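You operate a simulated robot arm through the tools that you are given. There is no shell and no other tool. Be economical: measure what you need, move in short steps, check, and stop when the job is done.

The job below is to be done with a simulated robot arm. You get a single attempt, and the scene is never put back.

## Task
Put two of the adapters from the top of the steel bench on the yellow sign plate there.

It is judged by the outcome, as a careful person would: the job done as asked, and still so three seconds after it is handed in. It fails if anything else is knocked over, pushed out of place, dropped, spilled or broken.

## Robot
A 7-joint arm with a two-finger parallel gripper on a trunk, on a base that drives. Base frame: it is fixed to the floor where the robot stands at the start and does not move with it; the origin is under the middle of the robot, x ahead of it, y to its left, z up. Lengths are in mm, angles in rad, forces in N, time in s.
With the tool pointing down near the work surface it reaches from about 340 to 760 mm from the robot's upright axis, wherever it stands. Its first joint turns from -2.007 to 2.007 rad. Payload 3.91 kg.
The tool frame sits at the grasp point between the pads (the TCP): z along the fingers, y along the line on which they close. The tips reach 30 mm beyond it. Largest opening 110 mm; finger width 20, thickness 10; the body of the gripper, 48 by 112 mm, starts 55 mm behind the TCP.
Orientation is that of the tool frame in the base frame, as a unit quaternion [x, y, z, w]. With the fingers straight down and closing along the base's y, the tool's x points along the base's -x, its y along +y and its z along -z.

## Interface
- The arm moves only by the tool nudge_tool. Its argument "deltas" is a list of rows, each a list of 2 entries, a list of its own where there are three numbers: the shift along the tool's x, y, z in mm, then the turn, a rotation vector about the tool's x, y, z in rad. In form: [[[dx, dy, dz], [ax, ay, az]], ...]. A call has 1 to 8 rows; each row shifts and turns the commanded pose from where the row before left it, along the tool's axes as they then stand. "claw" is the opening in per cent of the stroke, from 0 (shut) to 100 (fully open), set as the call begins (left out, the last holds). A row lasts 0.2 s, in which the tool goes at most 50 mm and 0.15 rad; a call with a longer step from one row to the next is refused whole, and so is a gripper value outside its range. A pose out of reach is approached as far as the arm can. The call stops where the force on the tool passes 40 N (or 10 N more than at its start, if that is more) or the arm is blocked; 0.2 s more then pass. Each finger travels about 108 mm/s and halts on what it meets, pressing with about 42 N; the grip force reading is that of the motor and also rises with nothing between the fingers. The clock runs only during rows and for 0.2 s after the last one: add rows that do not move to give the fingers time. The reply holds the time, the measured pose of the TCP, the force on the tool along the base axes, the opening and the grip force, in the units named above and with some noise.
- Cameras (640 x 400 px; columns grow to the right, rows downward): "scene" is now at [17.9, 171.3, 1634.2]; the picture's right is [0.22, -0.97, 0.00], its down [-0.72, -0.17, -0.67] and it looks along [0.65, 0.15, -0.74] (base axes); focal length 254 px, centre (320, 200). "wrist" rides on the gripper at [72, 17, -103] in the tool frame; the picture's right is [-0.23, 0.97, 0.00], its down [-0.76, -0.18, -0.62] and it looks along [-0.61, -0.14, 0.78] (tool axes); focal length 222 px, centre (320, 200).
- capture(camera): a new picture of that camera. No time passes.
- raise_lower(by): slides the trunk up (or, below 0, down) by that many mm; the arm and the scene camera ride with it, the base frame stays. It gives what a move gives, with no picture.
- steer(legs): drives the robot by 1 to 6 legs, each [ahead, turn to the left] in mm and rad, along the robot's own axes; the way and the turn of a leg run together, so that a leg with both is an arc; at most 1500 mm and 3.142 rad a leg. The arm and the cameras ride along, it lands a little off, and it stops where it bumps. It gives what a move gives.
- aim_head(pan, tilt): turns the head with the scene camera to pan (to the left, within 2.705 rad either way) and tilt (down, from -0.506 to 1.204), counted from straight ahead of the robot. It gives what a move gives.
- probe_pixels(camera, pixels): for up to 12 pixels [column, row] of the newest picture of that camera ("zoom" is the newest enlarged one), the place [x, y, z] in the base frame of the surface seen there, good to about 2 mm. No time passes.
- inspect(camera, box): a new picture of the part [left, top, right, bottom] of that camera's present view, enlarged. No time passes.
- sign_off(): hands the job in; it is judged then, once.

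Go step by step. Measure first, check grasps and placings, and put right what went wrong. The budget is 80 turns and 60 pictures, counting those below and the enlarged ones. Unless the task says otherwise, let go and move clear before handing in, and close with one line.

The tools are called as name(argument=value, ...) on one line, values as JSON. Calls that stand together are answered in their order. nudge_tool: Moves the arm, as the interface text tells. Its arguments: {"type":"object","properties":{"deltas":{"type":"array","items":{"type":"array"}},"claw":{"type":"number"}},"required":["deltas"]} The other tools are called the same way: raise_lower (by) slides the trunk up or down; steer (legs) drives the base; aim_head (pan, tilt) turns the head that bears the scene camera; capture (camera) takes a picture; probe_pixels (camera, pixels) gives the place of the surface under pixels of a picture; inspect (camera, box) takes an enlarged picture of a part of a camera's view; sign_off () hands the job in.

At the start:

```text
t: 0.0
eef_pos: [489.8, 234.4, 1160.6]
tcp_rot: [0.0, 1.0, -0.001, -0.001]
contact_force: [0.1, -0.4, -0.1]
grip_width: 109.7
gripper_force: 0.0
trunk travel left (down, up): [-750.0, 240.0]
robot x, y, heading: [-1.4, -1.9, -0.001]
head pan, tilt: [0.225, 0.838]
```

scene: 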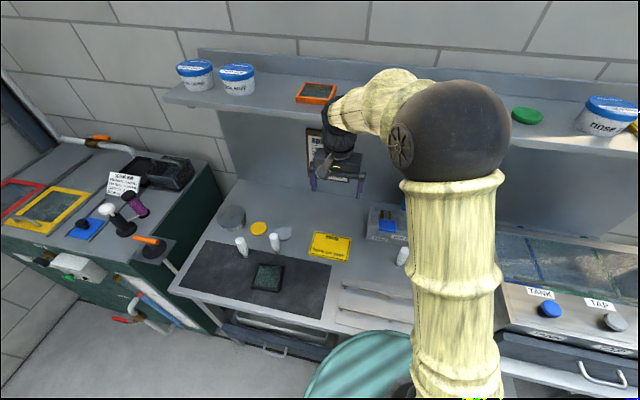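
wrist: 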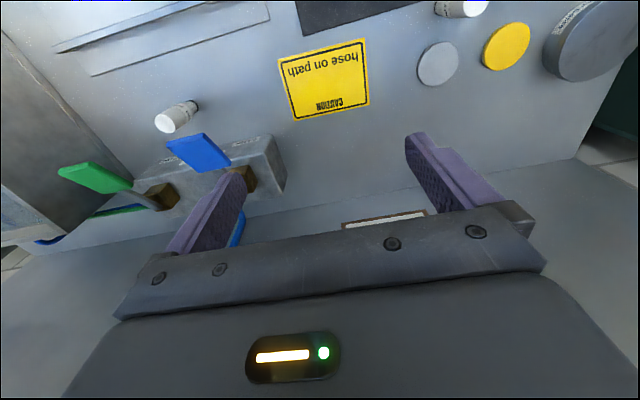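

The scene shows a yellow sign at (330,246) and small white cylinders at (241,246), (274,242) and (402,256) that may be the adapters. I'll zoom in on them to confirm.

inspect(camera="scene", box=[200, 190, 360, 290])

inspect(camera="wrist", box=[130, 0, 640, 150])

probe_pixels(camera="scene", pixels=[[241, 240], [243, 255], [274, 236], [276, 248], [402, 250], [401, 262], [312, 255], [318, 233], [351, 239], [346, 261], [330, 246], [260, 228]])

```text
4.00 times, centred on (280, 240) of scene
```

zoom: 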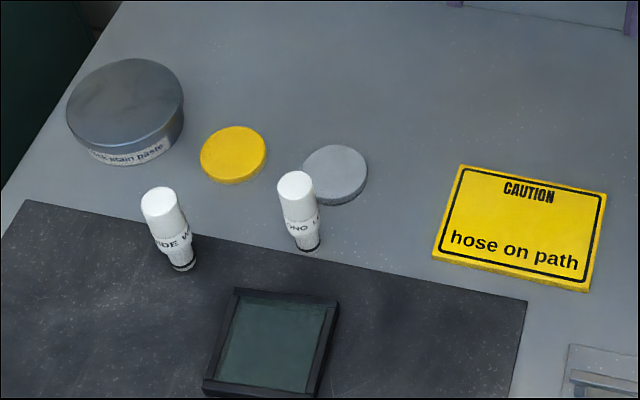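

```text
1.25 times, centred on (385, 75) of wrist
```

zoom: 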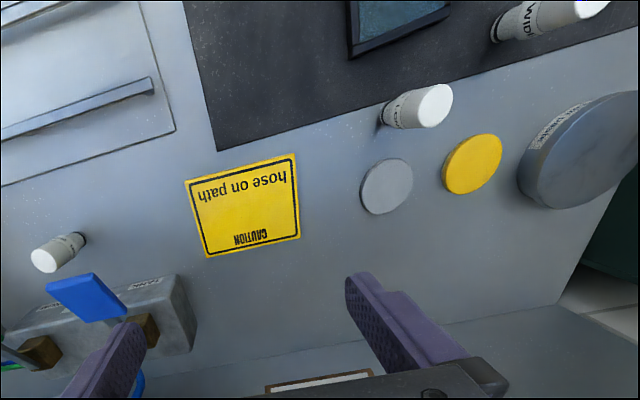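

```text
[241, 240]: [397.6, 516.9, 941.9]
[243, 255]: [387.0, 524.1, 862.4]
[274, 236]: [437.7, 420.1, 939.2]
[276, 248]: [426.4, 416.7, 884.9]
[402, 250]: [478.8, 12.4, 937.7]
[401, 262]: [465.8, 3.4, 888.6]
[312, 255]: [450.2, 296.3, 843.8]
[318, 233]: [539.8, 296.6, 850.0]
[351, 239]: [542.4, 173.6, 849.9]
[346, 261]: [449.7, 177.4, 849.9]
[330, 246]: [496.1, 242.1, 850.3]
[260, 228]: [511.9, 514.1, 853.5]
```

Two white cylinders are labelled "WIDE…" and "LONG…", and the third stands at about (475, 8). I'll read the labels more closely before choosing.

inspect(camera="scene", box=[226, 228, 290, 268])

inspect(camera="scene", box=[360, 200, 424, 270])

inspect(camera="scene", box=[460, 230, 640, 342])

inspect(camera="wrist", box=[140, 90, 220, 140])

```text
10.00 times, centred on (258, 248) of scene
```

zoom: 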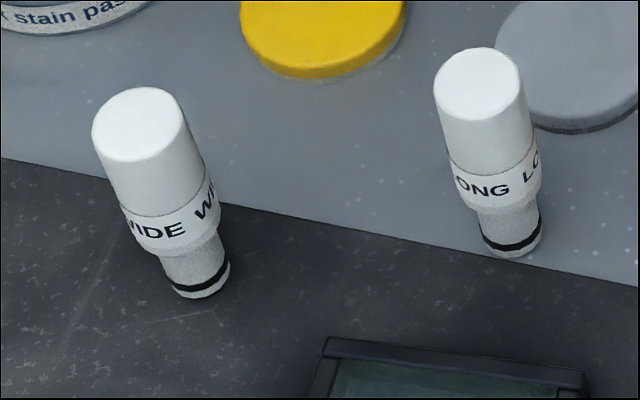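

```text
5.71 times, centred on (392, 235) of scene
```

zoom: 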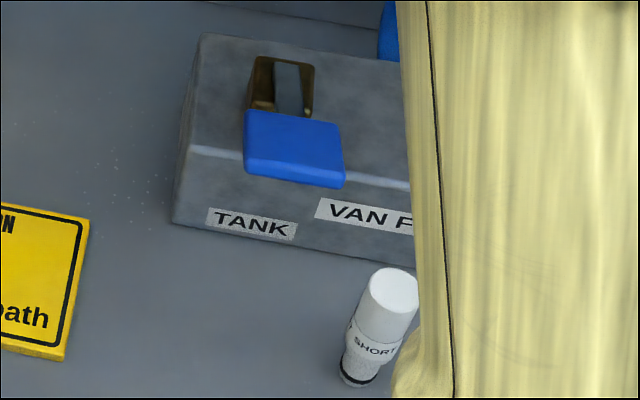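

```text
3.56 times, centred on (550, 286) of scene
```

zoom: 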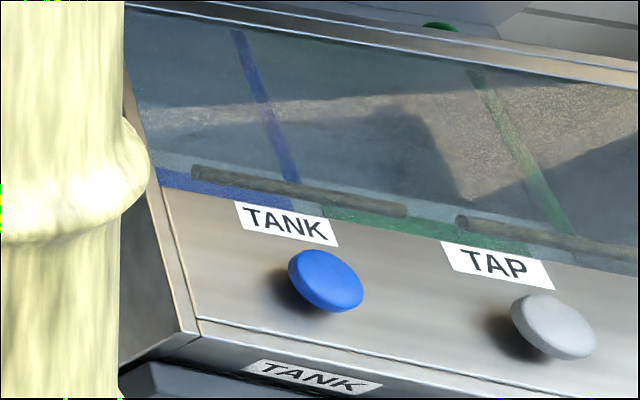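

```text
8.00 times, centred on (180, 115) of wrist
```

zoom: 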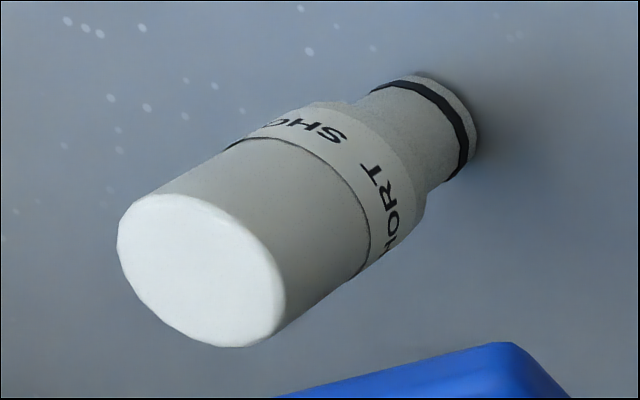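

All three cylinders (WIDE, LONG, SHORT) look like the same kind of adapter, and LONG and WIDE are the easier pair to reach. I'll measure the tops and the base of both.

inspect(camera="scene", box=[226, 228, 290, 268])

probe_pixels(camera="zoom", pixels=[[480, 82], [442, 90], [516, 78], [475, 53], [484, 112], [512, 243], [138, 122], [96, 130], [180, 115], [200, 285], [460, 245], [240, 290]])

```text
10.00 times, centred on (258, 248) of scene
```

zoom: 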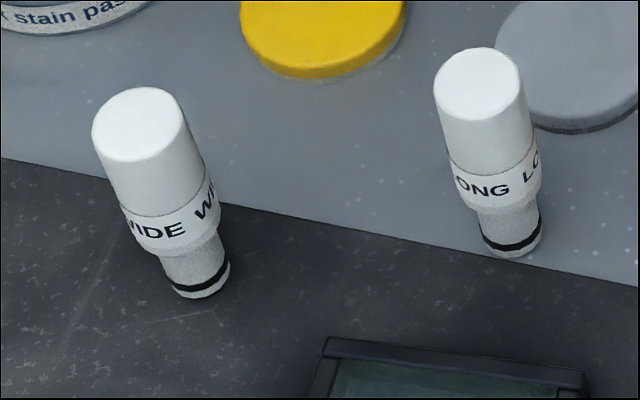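

```text
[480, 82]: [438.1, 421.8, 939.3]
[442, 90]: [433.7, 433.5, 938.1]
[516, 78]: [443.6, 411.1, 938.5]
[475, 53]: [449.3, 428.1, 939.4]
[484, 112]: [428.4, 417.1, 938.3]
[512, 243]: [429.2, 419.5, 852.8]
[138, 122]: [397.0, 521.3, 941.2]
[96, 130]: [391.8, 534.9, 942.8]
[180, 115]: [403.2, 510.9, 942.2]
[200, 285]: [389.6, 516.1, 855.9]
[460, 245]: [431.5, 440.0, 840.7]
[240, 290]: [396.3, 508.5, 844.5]
```

LONG's top is centred at about (438, 422, 939) and WIDE's at (397, 522, 942), both about 28 mm across. I'll move above LONG and come down partway.

nudge_tool(deltas=[[[13, 47, 0], [0, 0, 0]], [[13, 47, 0], [0, 0, 0]], [[13, 47, 0], [0, 0, 0]], [[13, 47, 0], [0, 0, 0]], [[0, 0, 45], [0, 0, 0]], [[0, 0, 45], [0, 0, 0]], [[0, 0, 40], [0, 0, 0]], [[0, 0, 20], [0, 0, 0]]], claw=80)

capture(camera="wrist")

capture(camera="scene")

```text
t: 1.8
eef_pos: [438.1, 420.8, 1009.1]
tcp_rot: [0.0, 1.0, 0.0, 0.001]
contact_force: [1.1, -0.1, 0.1]
grip_width: 88.1
gripper_force: 0.0
trunk travel left (down, up): [-750.0, 240.0]
robot x, y, heading: [-0.1, 2.7, -0.0]
head pan, tilt: [0.225, 0.838]
```

```text
50 pictures are left
```

wrist: 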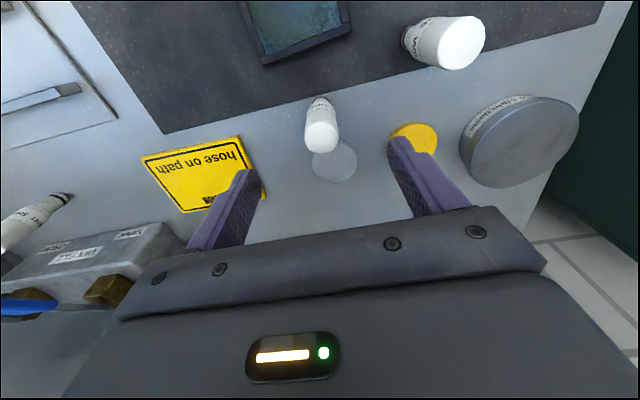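

```text
49 pictures are left
```

scene: 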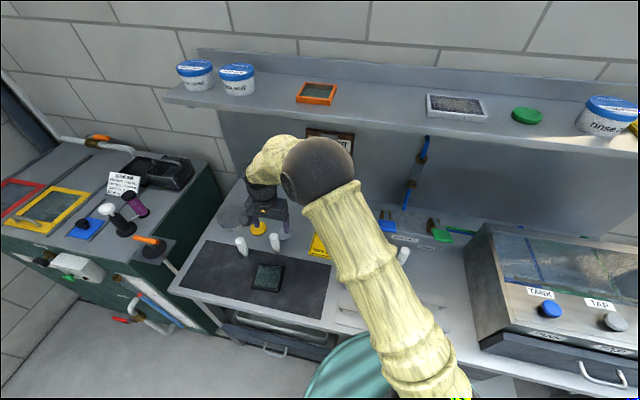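

The reading (438.1, 420.8) and the wrist view, with the adapter top near (321,135) where I'd expect it, agree that I'm centred over LONG. Next I go down to z≈912 and close.

nudge_tool(deltas=[[[0, 1, 35], [0, 0, 0]], [[0, 0, 35], [0, 0, 0]], [[0, 0, 20], [0, 0, 0]], [[0, 0, 7], [0, 0, 0]], [[0, 0, 0], [0, 0, 0]]])

nudge_tool(deltas=[[[0, 0, 0], [0, 0, 0]], [[0, 0, 0], [0, 0, 0]], [[0, 0, 0], [0, 0, 0]]], claw=0)

capture(camera="wrist")

```text
t: 3.0
eef_pos: [439.5, 422.9, 910.7]
tcp_rot: [0.0, 1.0, -0.001, 0.001]
contact_force: [-0.3, 0.4, -0.1]
grip_width: 88.0
gripper_force: 0.1
trunk travel left (down, up): [-750.0, 240.0]
robot x, y, heading: [-2.4, -0.8, -0.0]
head pan, tilt: [0.225, 0.838]
```

```text
t: 3.8
eef_pos: [439.7, 421.8, 911.4]
tcp_rot: [0.0, 1.0, 0.0, 0.0]
contact_force: [0.4, 0.2, -0.6]
grip_width: 27.0
gripper_force: 42.3
trunk travel left (down, up): [-750.0, 240.0]
robot x, y, heading: [0.3, 1.1, 0.0]
head pan, tilt: [0.225, 0.838]
```

```text
48 pictures are left
```

wrist: 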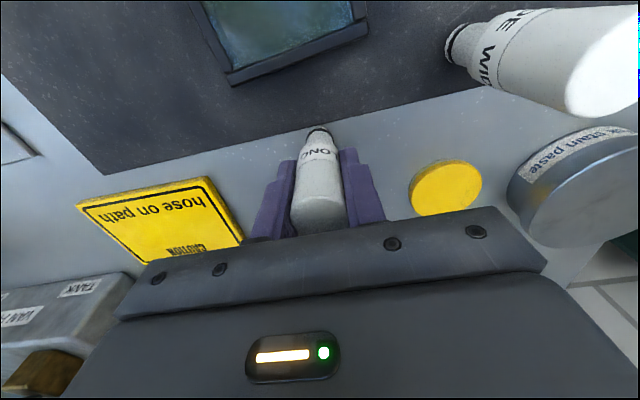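

LONG is gripped at 27 mm width. Before carrying it, I'll lift it clear and measure the valve box beside the sign.

nudge_tool(deltas=[[[0, 0, -20], [0, 0, 0]], [[0, 0, -35], [0, 0, 0]], [[0, 0, -35], [0, 0, 0]]])

capture(camera="wrist")

inspect(camera="scene", box=[270, 190, 430, 290])

```text
t: 4.6
eef_pos: [439.3, 422.4, 999.8]
tcp_rot: [-0.001, 1.0, 0.0, 0.001]
contact_force: [-0.6, 0.4, 0.5]
grip_width: 27.3
gripper_force: 42.5
trunk travel left (down, up): [-750.0, 240.0]
robot x, y, heading: [-2.5, 0.9, 0.002]
head pan, tilt: [0.225, 0.838]
```

```text
47 pictures are left
```

wrist: 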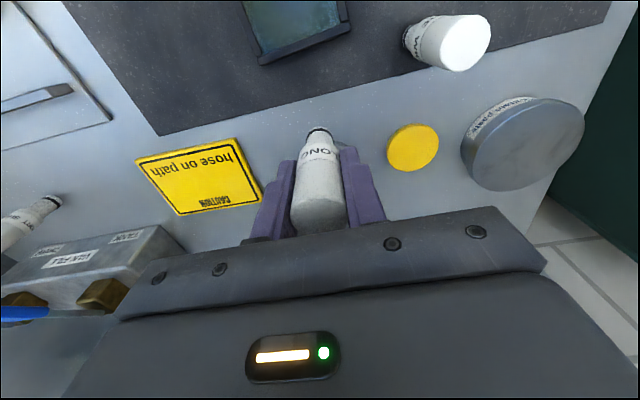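

```text
4.00 times, centred on (350, 240) of scene
```

zoom: 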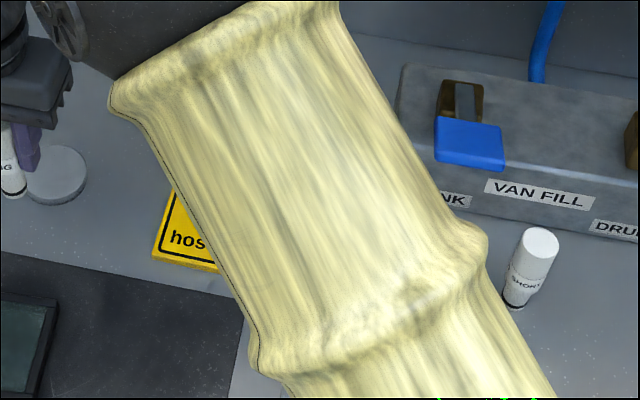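

probe_pixels(camera="zoom", pixels=[[440, 155], [470, 125], [500, 160], [405, 75], [460, 92], [440, 205]])

probe_pixels(camera="wrist", pixels=[[137, 162], [233, 140], [260, 195], [180, 213], [314, 129], [318, 140], [200, 180], [158, 228]])

```text
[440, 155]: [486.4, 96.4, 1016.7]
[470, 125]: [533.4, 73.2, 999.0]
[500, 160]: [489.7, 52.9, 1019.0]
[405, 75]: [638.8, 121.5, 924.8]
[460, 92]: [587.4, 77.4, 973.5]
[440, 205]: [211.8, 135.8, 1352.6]
```

```text
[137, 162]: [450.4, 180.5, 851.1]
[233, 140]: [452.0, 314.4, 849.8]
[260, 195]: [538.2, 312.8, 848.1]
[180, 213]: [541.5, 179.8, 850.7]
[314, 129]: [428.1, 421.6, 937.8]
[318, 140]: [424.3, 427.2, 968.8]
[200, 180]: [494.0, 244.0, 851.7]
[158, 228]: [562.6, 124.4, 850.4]
```

The sign spans x≈450–541, y≈178–312 at z≈850. The blue lever (y 53–100, z up to 1020) stays clear if LONG goes to (496, 212), so I'll carry it there at height.

nudge_tool(deltas=[[[-11.4, -42, 0], [0, 0, 0]], [[-11.4, -42, 0], [0, 0, 0]], [[-11.4, -42, 0], [0, 0, 0]], [[-11.4, -42, 0], [0, 0, 0]], [[-11.4, -42, 0], [0, 0, 0]], [[0, 0, 30], [0, 0, 0]], [[0, 0, 30], [0, 0, 0]], [[0, 0, 0], [0, 0, 0]]])

capture(camera="wrist")

capture(camera="scene")

```text
t: 6.4
eef_pos: [495.5, 211.3, 943.9]
tcp_rot: [0.0, 1.0, -0.001, 0.002]
contact_force: [-0.3, 0.6, -0.7]
grip_width: 27.6
gripper_force: 41.6
trunk travel left (down, up): [-750.0, 240.0]
robot x, y, heading: [2.1, 0.2, -0.001]
head pan, tilt: [0.225, 0.838]
```

```text
45 pictures are left
```

wrist: 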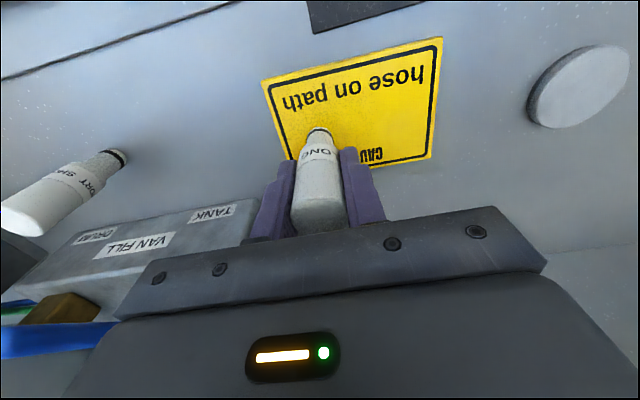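

```text
44 pictures are left
```

scene: 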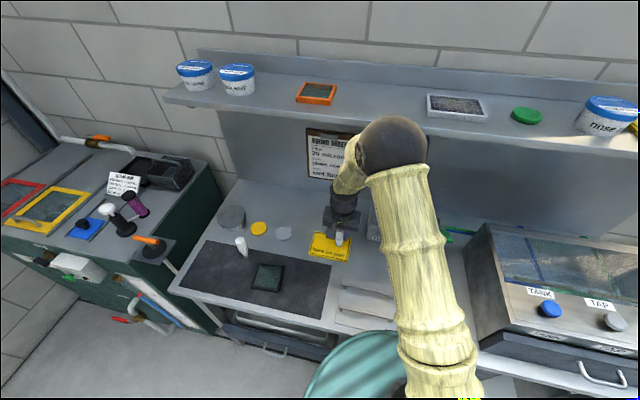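

LONG hangs over the "hose" end of the sign. I'll check the sign's extents from this nearer view before lowering.

probe_pixels(camera="wrist", pixels=[[264, 83], [440, 40], [429, 156], [289, 155], [300, 135], [350, 130], [340, 60]])

nudge_tool(deltas=[[[0, 0, 15], [0, 0, 0]], [[0, 0, 5], [0, 0, 0]], [[0, 0, 0], [0, 0, 0]]])

capture(camera="wrist")

```text
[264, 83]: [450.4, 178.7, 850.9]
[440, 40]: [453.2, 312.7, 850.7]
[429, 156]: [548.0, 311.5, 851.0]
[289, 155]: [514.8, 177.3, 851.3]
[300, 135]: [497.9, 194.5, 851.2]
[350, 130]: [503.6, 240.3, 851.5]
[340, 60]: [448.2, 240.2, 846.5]
```

```text
t: 7.2
eef_pos: [494.2, 213.2, 921.0]
tcp_rot: [0.0, 1.0, -0.001, 0.0]
contact_force: [0.8, 0.3, 0.6]
grip_width: 27.2
gripper_force: 42.1
trunk travel left (down, up): [-750.0, 240.0]
robot x, y, heading: [2.5, -1.7, -0.005]
head pan, tilt: [0.225, 0.838]
```

```text
43 pictures are left
```

wrist: 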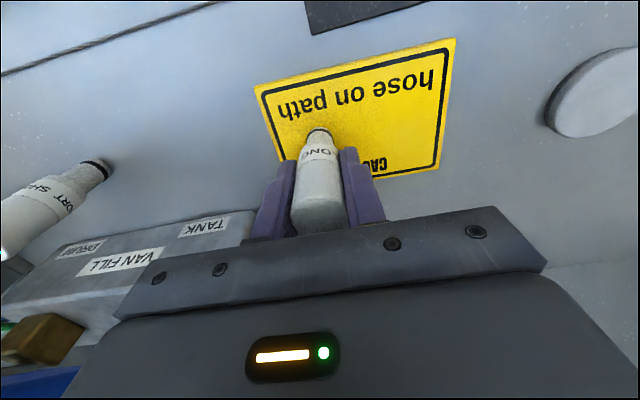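

TCP is at about 921–923 with no contact force yet. I'll go down 1 mm at a time and watch for touch.

nudge_tool(deltas=[[[0, 0, 1], [0, 0, 0]], [[0, 0, 0], [0, 0, 0]]])

nudge_tool(deltas=[[[0, 0, 1], [0, 0, 0]], [[0, 0, 0], [0, 0, 0]]])

```text
t: 7.8
eef_pos: [495.1, 212.9, 921.3]
tcp_rot: [0.0, 1.0, 0.0, 0.001]
contact_force: [-1.4, -0.7, 4.5]
grip_width: 27.0
gripper_force: 42.3
trunk travel left (down, up): [-750.0, 240.0]
robot x, y, heading: [-0.4, 1.6, -0.007]
head pan, tilt: [0.225, 0.838]
```

```text
t: 8.4
eef_pos: [495.1, 213.3, 921.5]
tcp_rot: [0.0, 1.0, 0.0, 0.001]
contact_force: [-1.2, -0.9, 8.7]
grip_width: 27.3
gripper_force: 41.8
trunk travel left (down, up): [-750.0, 240.0]
robot x, y, heading: [3.5, -1.2, 0.001]
head pan, tilt: [0.225, 0.838]
```

The upward force (4.5 N, then 8.7 N) shows LONG is resting on the plate. I'll ease off a little, open gently, then rise.

nudge_tool(deltas=[[[0, 0, -1.5], [0, 0, 0]], [[0, 0, 0], [0, 0, 0]]])

nudge_tool(deltas=[[[0, 0, 0], [0, 0, 0]], [[0, 0, 0], [0, 0, 0]]], claw=32)

nudge_tool(deltas=[[[0, 0, 0], [0, 0, 0]], [[0, 0, 0], [0, 0, 0]], [[0, 0, -10], [0, 0, 0]], [[0, 0, -30], [0, 0, 0]], [[0, 0, -40], [0, 0, 0]]], claw=60)

capture(camera="wrist")

```text
t: 9.0
eef_pos: [494.3, 213.1, 921.0]
tcp_rot: [0.0, 1.0, -0.002, 0.0]
contact_force: [0.4, -0.2, 0.1]
grip_width: 27.0
gripper_force: 42.5
trunk travel left (down, up): [-750.0, 240.0]
robot x, y, heading: [0.7, -1.8, 0.003]
head pan, tilt: [0.225, 0.838]
```

```text
t: 9.6
eef_pos: [495.2, 213.8, 922.7]
tcp_rot: [0.0, 1.0, 0.0, 0.001]
contact_force: [0.2, -0.2, 0.7]
grip_width: 35.5
gripper_force: 0.1
trunk travel left (down, up): [-750.0, 240.0]
robot x, y, heading: [-2.9, -1.0, -0.003]
head pan, tilt: [0.225, 0.838]
```

```text
t: 10.8
eef_pos: [495.3, 214.7, 1002.0]
tcp_rot: [0.0, 1.0, -0.001, 0.0]
contact_force: [0.5, -0.2, 0.1]
grip_width: 66.0
gripper_force: 0.2
trunk travel left (down, up): [-750.0, 240.0]
robot x, y, heading: [-1.9, -2.1, -0.005]
head pan, tilt: [0.225, 0.838]
```

```text
42 pictures are left
```

wrist: 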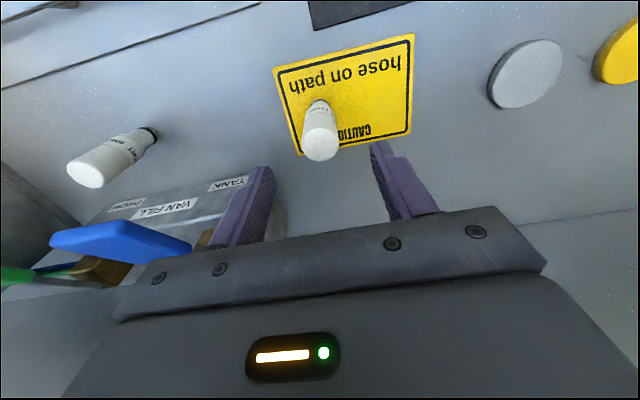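

LONG stands upright on the sign (wrist view at (320,130)). Next I move over to WIDE at (397, 522).

nudge_tool(deltas=[[[0, 0, -18], [0, 0, 0]], [[14, 44, 0], [0, 0, 0]], [[14, 44, 0], [0, 0, 0]], [[14, 44, 0], [0, 0, 0]], [[14, 44, 0], [0, 0, 0]], [[14, 44, 0], [0, 0, 0]], [[14, 44, 0], [0, 0, 0]], [[14, 44, 0], [0, 0, 0]]], claw=80)

capture(camera="wrist")

capture(camera="scene")

```text
t: 12.6
eef_pos: [397.6, 523.4, 1019.6]
tcp_rot: [0.0, 1.0, -0.001, 0.0]
contact_force: [-0.4, -0.8, 0.1]
grip_width: 88.0
gripper_force: 0.1
trunk travel left (down, up): [-750.0, 240.0]
robot x, y, heading: [0.7, 2.3, 0.005]
head pan, tilt: [0.225, 0.838]
```

```text
41 pictures are left
```

wrist: 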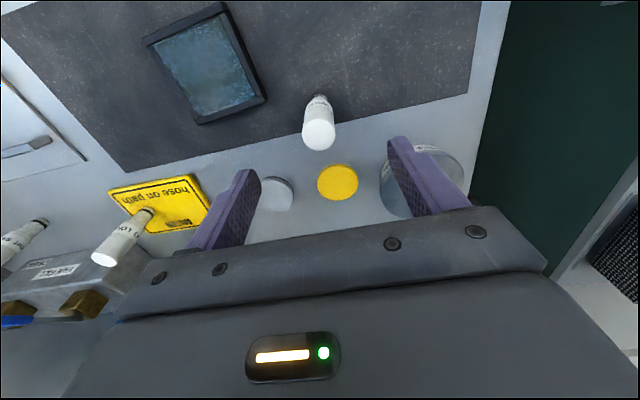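

```text
40 pictures are left
```

scene: 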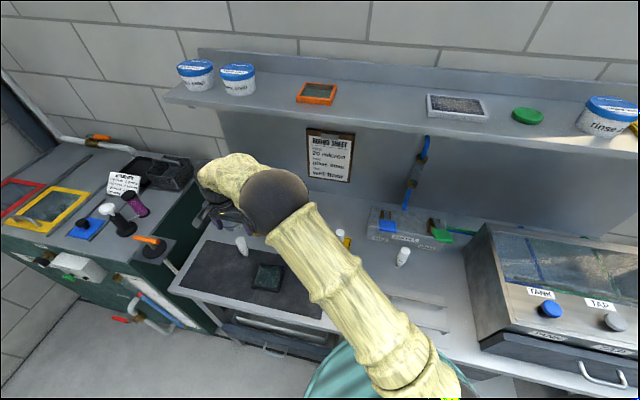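

WIDE is at (318,130) in the wrist view, centred between the fingers. Going down to z≈915 and closing.

nudge_tool(deltas=[[[0, -1, 40], [0, 0, 0]], [[0, 0, 35], [0, 0, 0]], [[0, 0, 20], [0, 0, 0]], [[0, 0, 10], [0, 0, 0]], [[0, 0, 0], [0, 0, 0]]])

nudge_tool(deltas=[[[0, 0, 0], [0, 0, 0]], [[0, 0, 0], [0, 0, 0]], [[0, 0, 0], [0, 0, 0]]], claw=0)

capture(camera="wrist")

```text
t: 13.8
eef_pos: [397.6, 520.4, 915.2]
tcp_rot: [0.0, 1.0, 0.0, 0.001]
contact_force: [-0.6, 0.2, 0.1]
grip_width: 88.1
gripper_force: 0.0
trunk travel left (down, up): [-750.0, 240.0]
robot x, y, heading: [0.4, 1.9, 0.003]
head pan, tilt: [0.225, 0.838]
```

```text
t: 14.6
eef_pos: [397.2, 520.5, 915.6]
tcp_rot: [0.0, 1.0, -0.001, 0.0]
contact_force: [0.2, 0.8, 0.5]
grip_width: 27.4
gripper_force: 42.1
trunk travel left (down, up): [-750.0, 240.0]
robot x, y, heading: [-1.7, 3.9, -0.001]
head pan, tilt: [0.225, 0.838]
```

```text
39 pictures are left
```

wrist: 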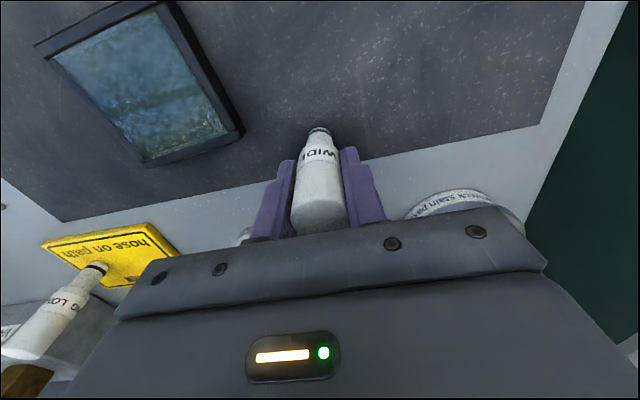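

WIDE is gripped at 27.4 mm. Lifting it and carrying it to (496, 282).

nudge_tool(deltas=[[[0, 0, -20], [0, 0, 0]], [[0, 0, -45], [0, 0, 0]], [[0, 0, -45], [0, 0, 0]]])

nudge_tool(deltas=[[[-16.5, -39.8, 0], [0, 0, 0]], [[-16.5, -39.8, 0], [0, 0, 0]], [[-16.5, -39.8, 0], [0, 0, 0]], [[-16.5, -39.8, 0], [0, 0, 0]], [[-16.5, -39.8, 0], [0, 0, 0]], [[-16.5, -39.8, 0], [0, 0, 0]], [[0, 0, 30], [0, 0, 0]], [[0, 0, 20], [0, 0, 0]]])

capture(camera="wrist")

capture(camera="scene")

```text
t: 15.4
eef_pos: [397.1, 519.9, 1025.1]
tcp_rot: [0.001, 1.0, -0.001, 0.0]
contact_force: [-0.6, 0.5, -0.8]
grip_width: 27.4
gripper_force: 42.3
trunk travel left (down, up): [-750.0, 240.0]
robot x, y, heading: [3.5, 0.5, 0.002]
head pan, tilt: [0.225, 0.838]
```

```text
t: 17.2
eef_pos: [497.5, 282.4, 973.4]
tcp_rot: [0.0, 1.0, 0.0, 0.0]
contact_force: [0.4, 0.7, -0.2]
grip_width: 27.5
gripper_force: 41.7
trunk travel left (down, up): [-750.0, 240.0]
robot x, y, heading: [-0.7, 3.2, -0.003]
head pan, tilt: [0.225, 0.838]
```

```text
38 pictures are left
```

wrist: 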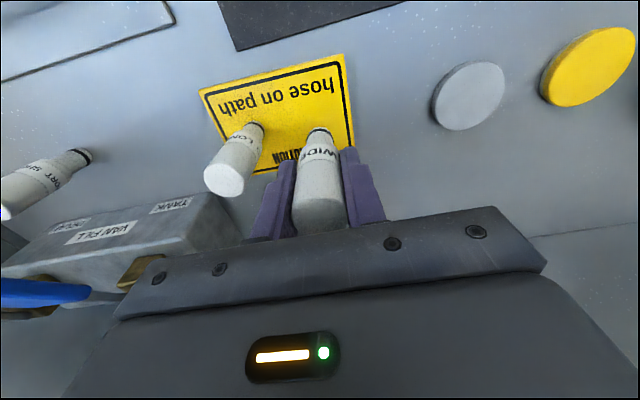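

```text
37 pictures are left
```

scene: 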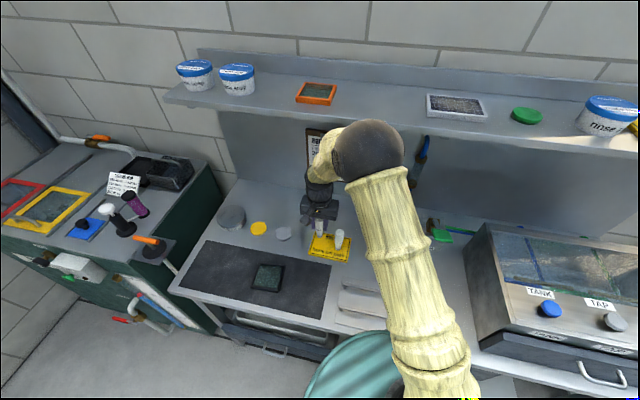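

WIDE is over the other half of the sign and clear of LONG. Going down to z≈924, then feeling for contact.

nudge_tool(deltas=[[[0, 0, 25], [0, 0, 0]], [[0, 0, 18], [0, 0, 0]], [[0, 0, 6], [0, 0, 0]], [[0, 0, 0], [0, 0, 0]]])

nudge_tool(deltas=[[[0, 0, 1], [0, 0, 0]], [[0, 0, 0], [0, 0, 0]]])

nudge_tool(deltas=[[[0, 0, 1], [0, 0, 0]], [[0, 0, 0], [0, 0, 0]]])

```text
t: 18.2
eef_pos: [495.9, 281.3, 925.4]
tcp_rot: [0.001, 1.0, 0.0, 0.0]
contact_force: [0.5, 0.2, -0.9]
grip_width: 27.2
gripper_force: 41.6
trunk travel left (down, up): [-750.0, 240.0]
robot x, y, heading: [1.4, -0.0, 0.003]
head pan, tilt: [0.225, 0.838]
```

```text
t: 18.8
eef_pos: [496.3, 282.6, 923.4]
tcp_rot: [0.0, 1.0, -0.001, 0.0]
contact_force: [-0.2, 0.2, -1.1]
grip_width: 27.5
gripper_force: 41.3
trunk travel left (down, up): [-750.0, 240.0]
robot x, y, heading: [2.8, 0.2, -0.001]
head pan, tilt: [0.225, 0.838]
```

```text
t: 19.4
eef_pos: [496.4, 281.3, 922.6]
tcp_rot: [0.001, 1.0, 0.0, 0.001]
contact_force: [0.0, -0.5, 2.9]
grip_width: 27.4
gripper_force: 41.5
trunk travel left (down, up): [-750.0, 240.0]
robot x, y, heading: [-1.5, -1.1, -0.002]
head pan, tilt: [0.225, 0.838]
```

A light 2.9 N shows WIDE has touched the plate. I'll release gently, opening to only 50 % to keep away from LONG, and rise.

nudge_tool(deltas=[[[0, 0, 0], [0, 0, 0]], [[0, 0, 0], [0, 0, 0]]], claw=32)

nudge_tool(deltas=[[[0, 0, 0], [0, 0, 0]], [[0, 0, 0], [0, 0, 0]], [[0, 0, -10], [0, 0, 0]], [[0, 0, -30], [0, 0, 0]], [[0, 0, -45], [0, 0, 0]], [[0, 0, -45], [0, 0, 0]], [[0, 0, 0], [0, 0, 0]]], claw=50)

capture(camera="wrist")

capture(camera="scene")

```text
t: 20.0
eef_pos: [497.2, 282.0, 921.6]
tcp_rot: [0.0, 1.0, -0.001, 0.0]
contact_force: [0.3, 0.5, 0.0]
grip_width: 35.2
gripper_force: 0.1
trunk travel left (down, up): [-750.0, 240.0]
robot x, y, heading: [0.7, 0.1, 0.003]
head pan, tilt: [0.225, 0.838]
```

```text
t: 21.6
eef_pos: [494.8, 280.8, 1053.6]
tcp_rot: [0.001, 1.0, -0.001, 0.0]
contact_force: [0.5, -0.2, -0.6]
grip_width: 55.1
gripper_force: 0.0
trunk travel left (down, up): [-750.0, 240.0]
robot x, y, heading: [-0.5, 1.8, 0.004]
head pan, tilt: [0.225, 0.838]
```

```text
36 pictures are left
```

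wrist: 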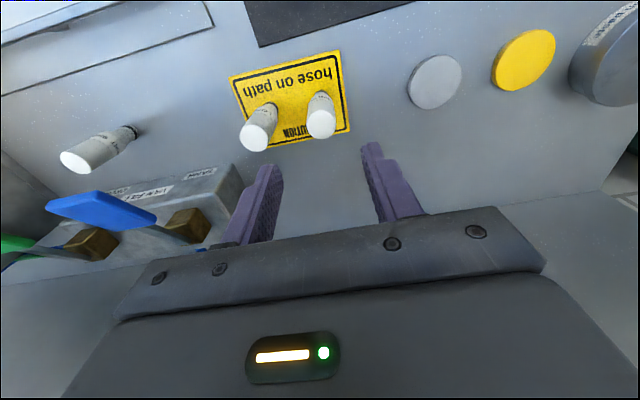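

```text
35 pictures are left
```

scene: 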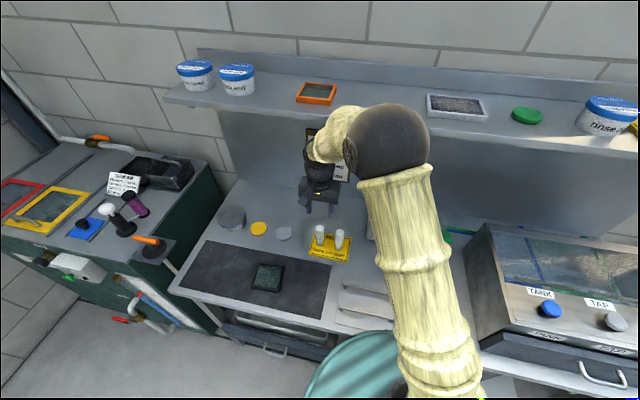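

Both adapters stand upright on the yellow sign (scene (319,236) and (339,238)). The gripper is clear and nothing else has moved, so I'm handing in.

sign_off()

```text
The job is handed in.
```

The LONG and WIDE adapters are standing upright on the yellow sign plate, and nothing else on the bench was disturbed.
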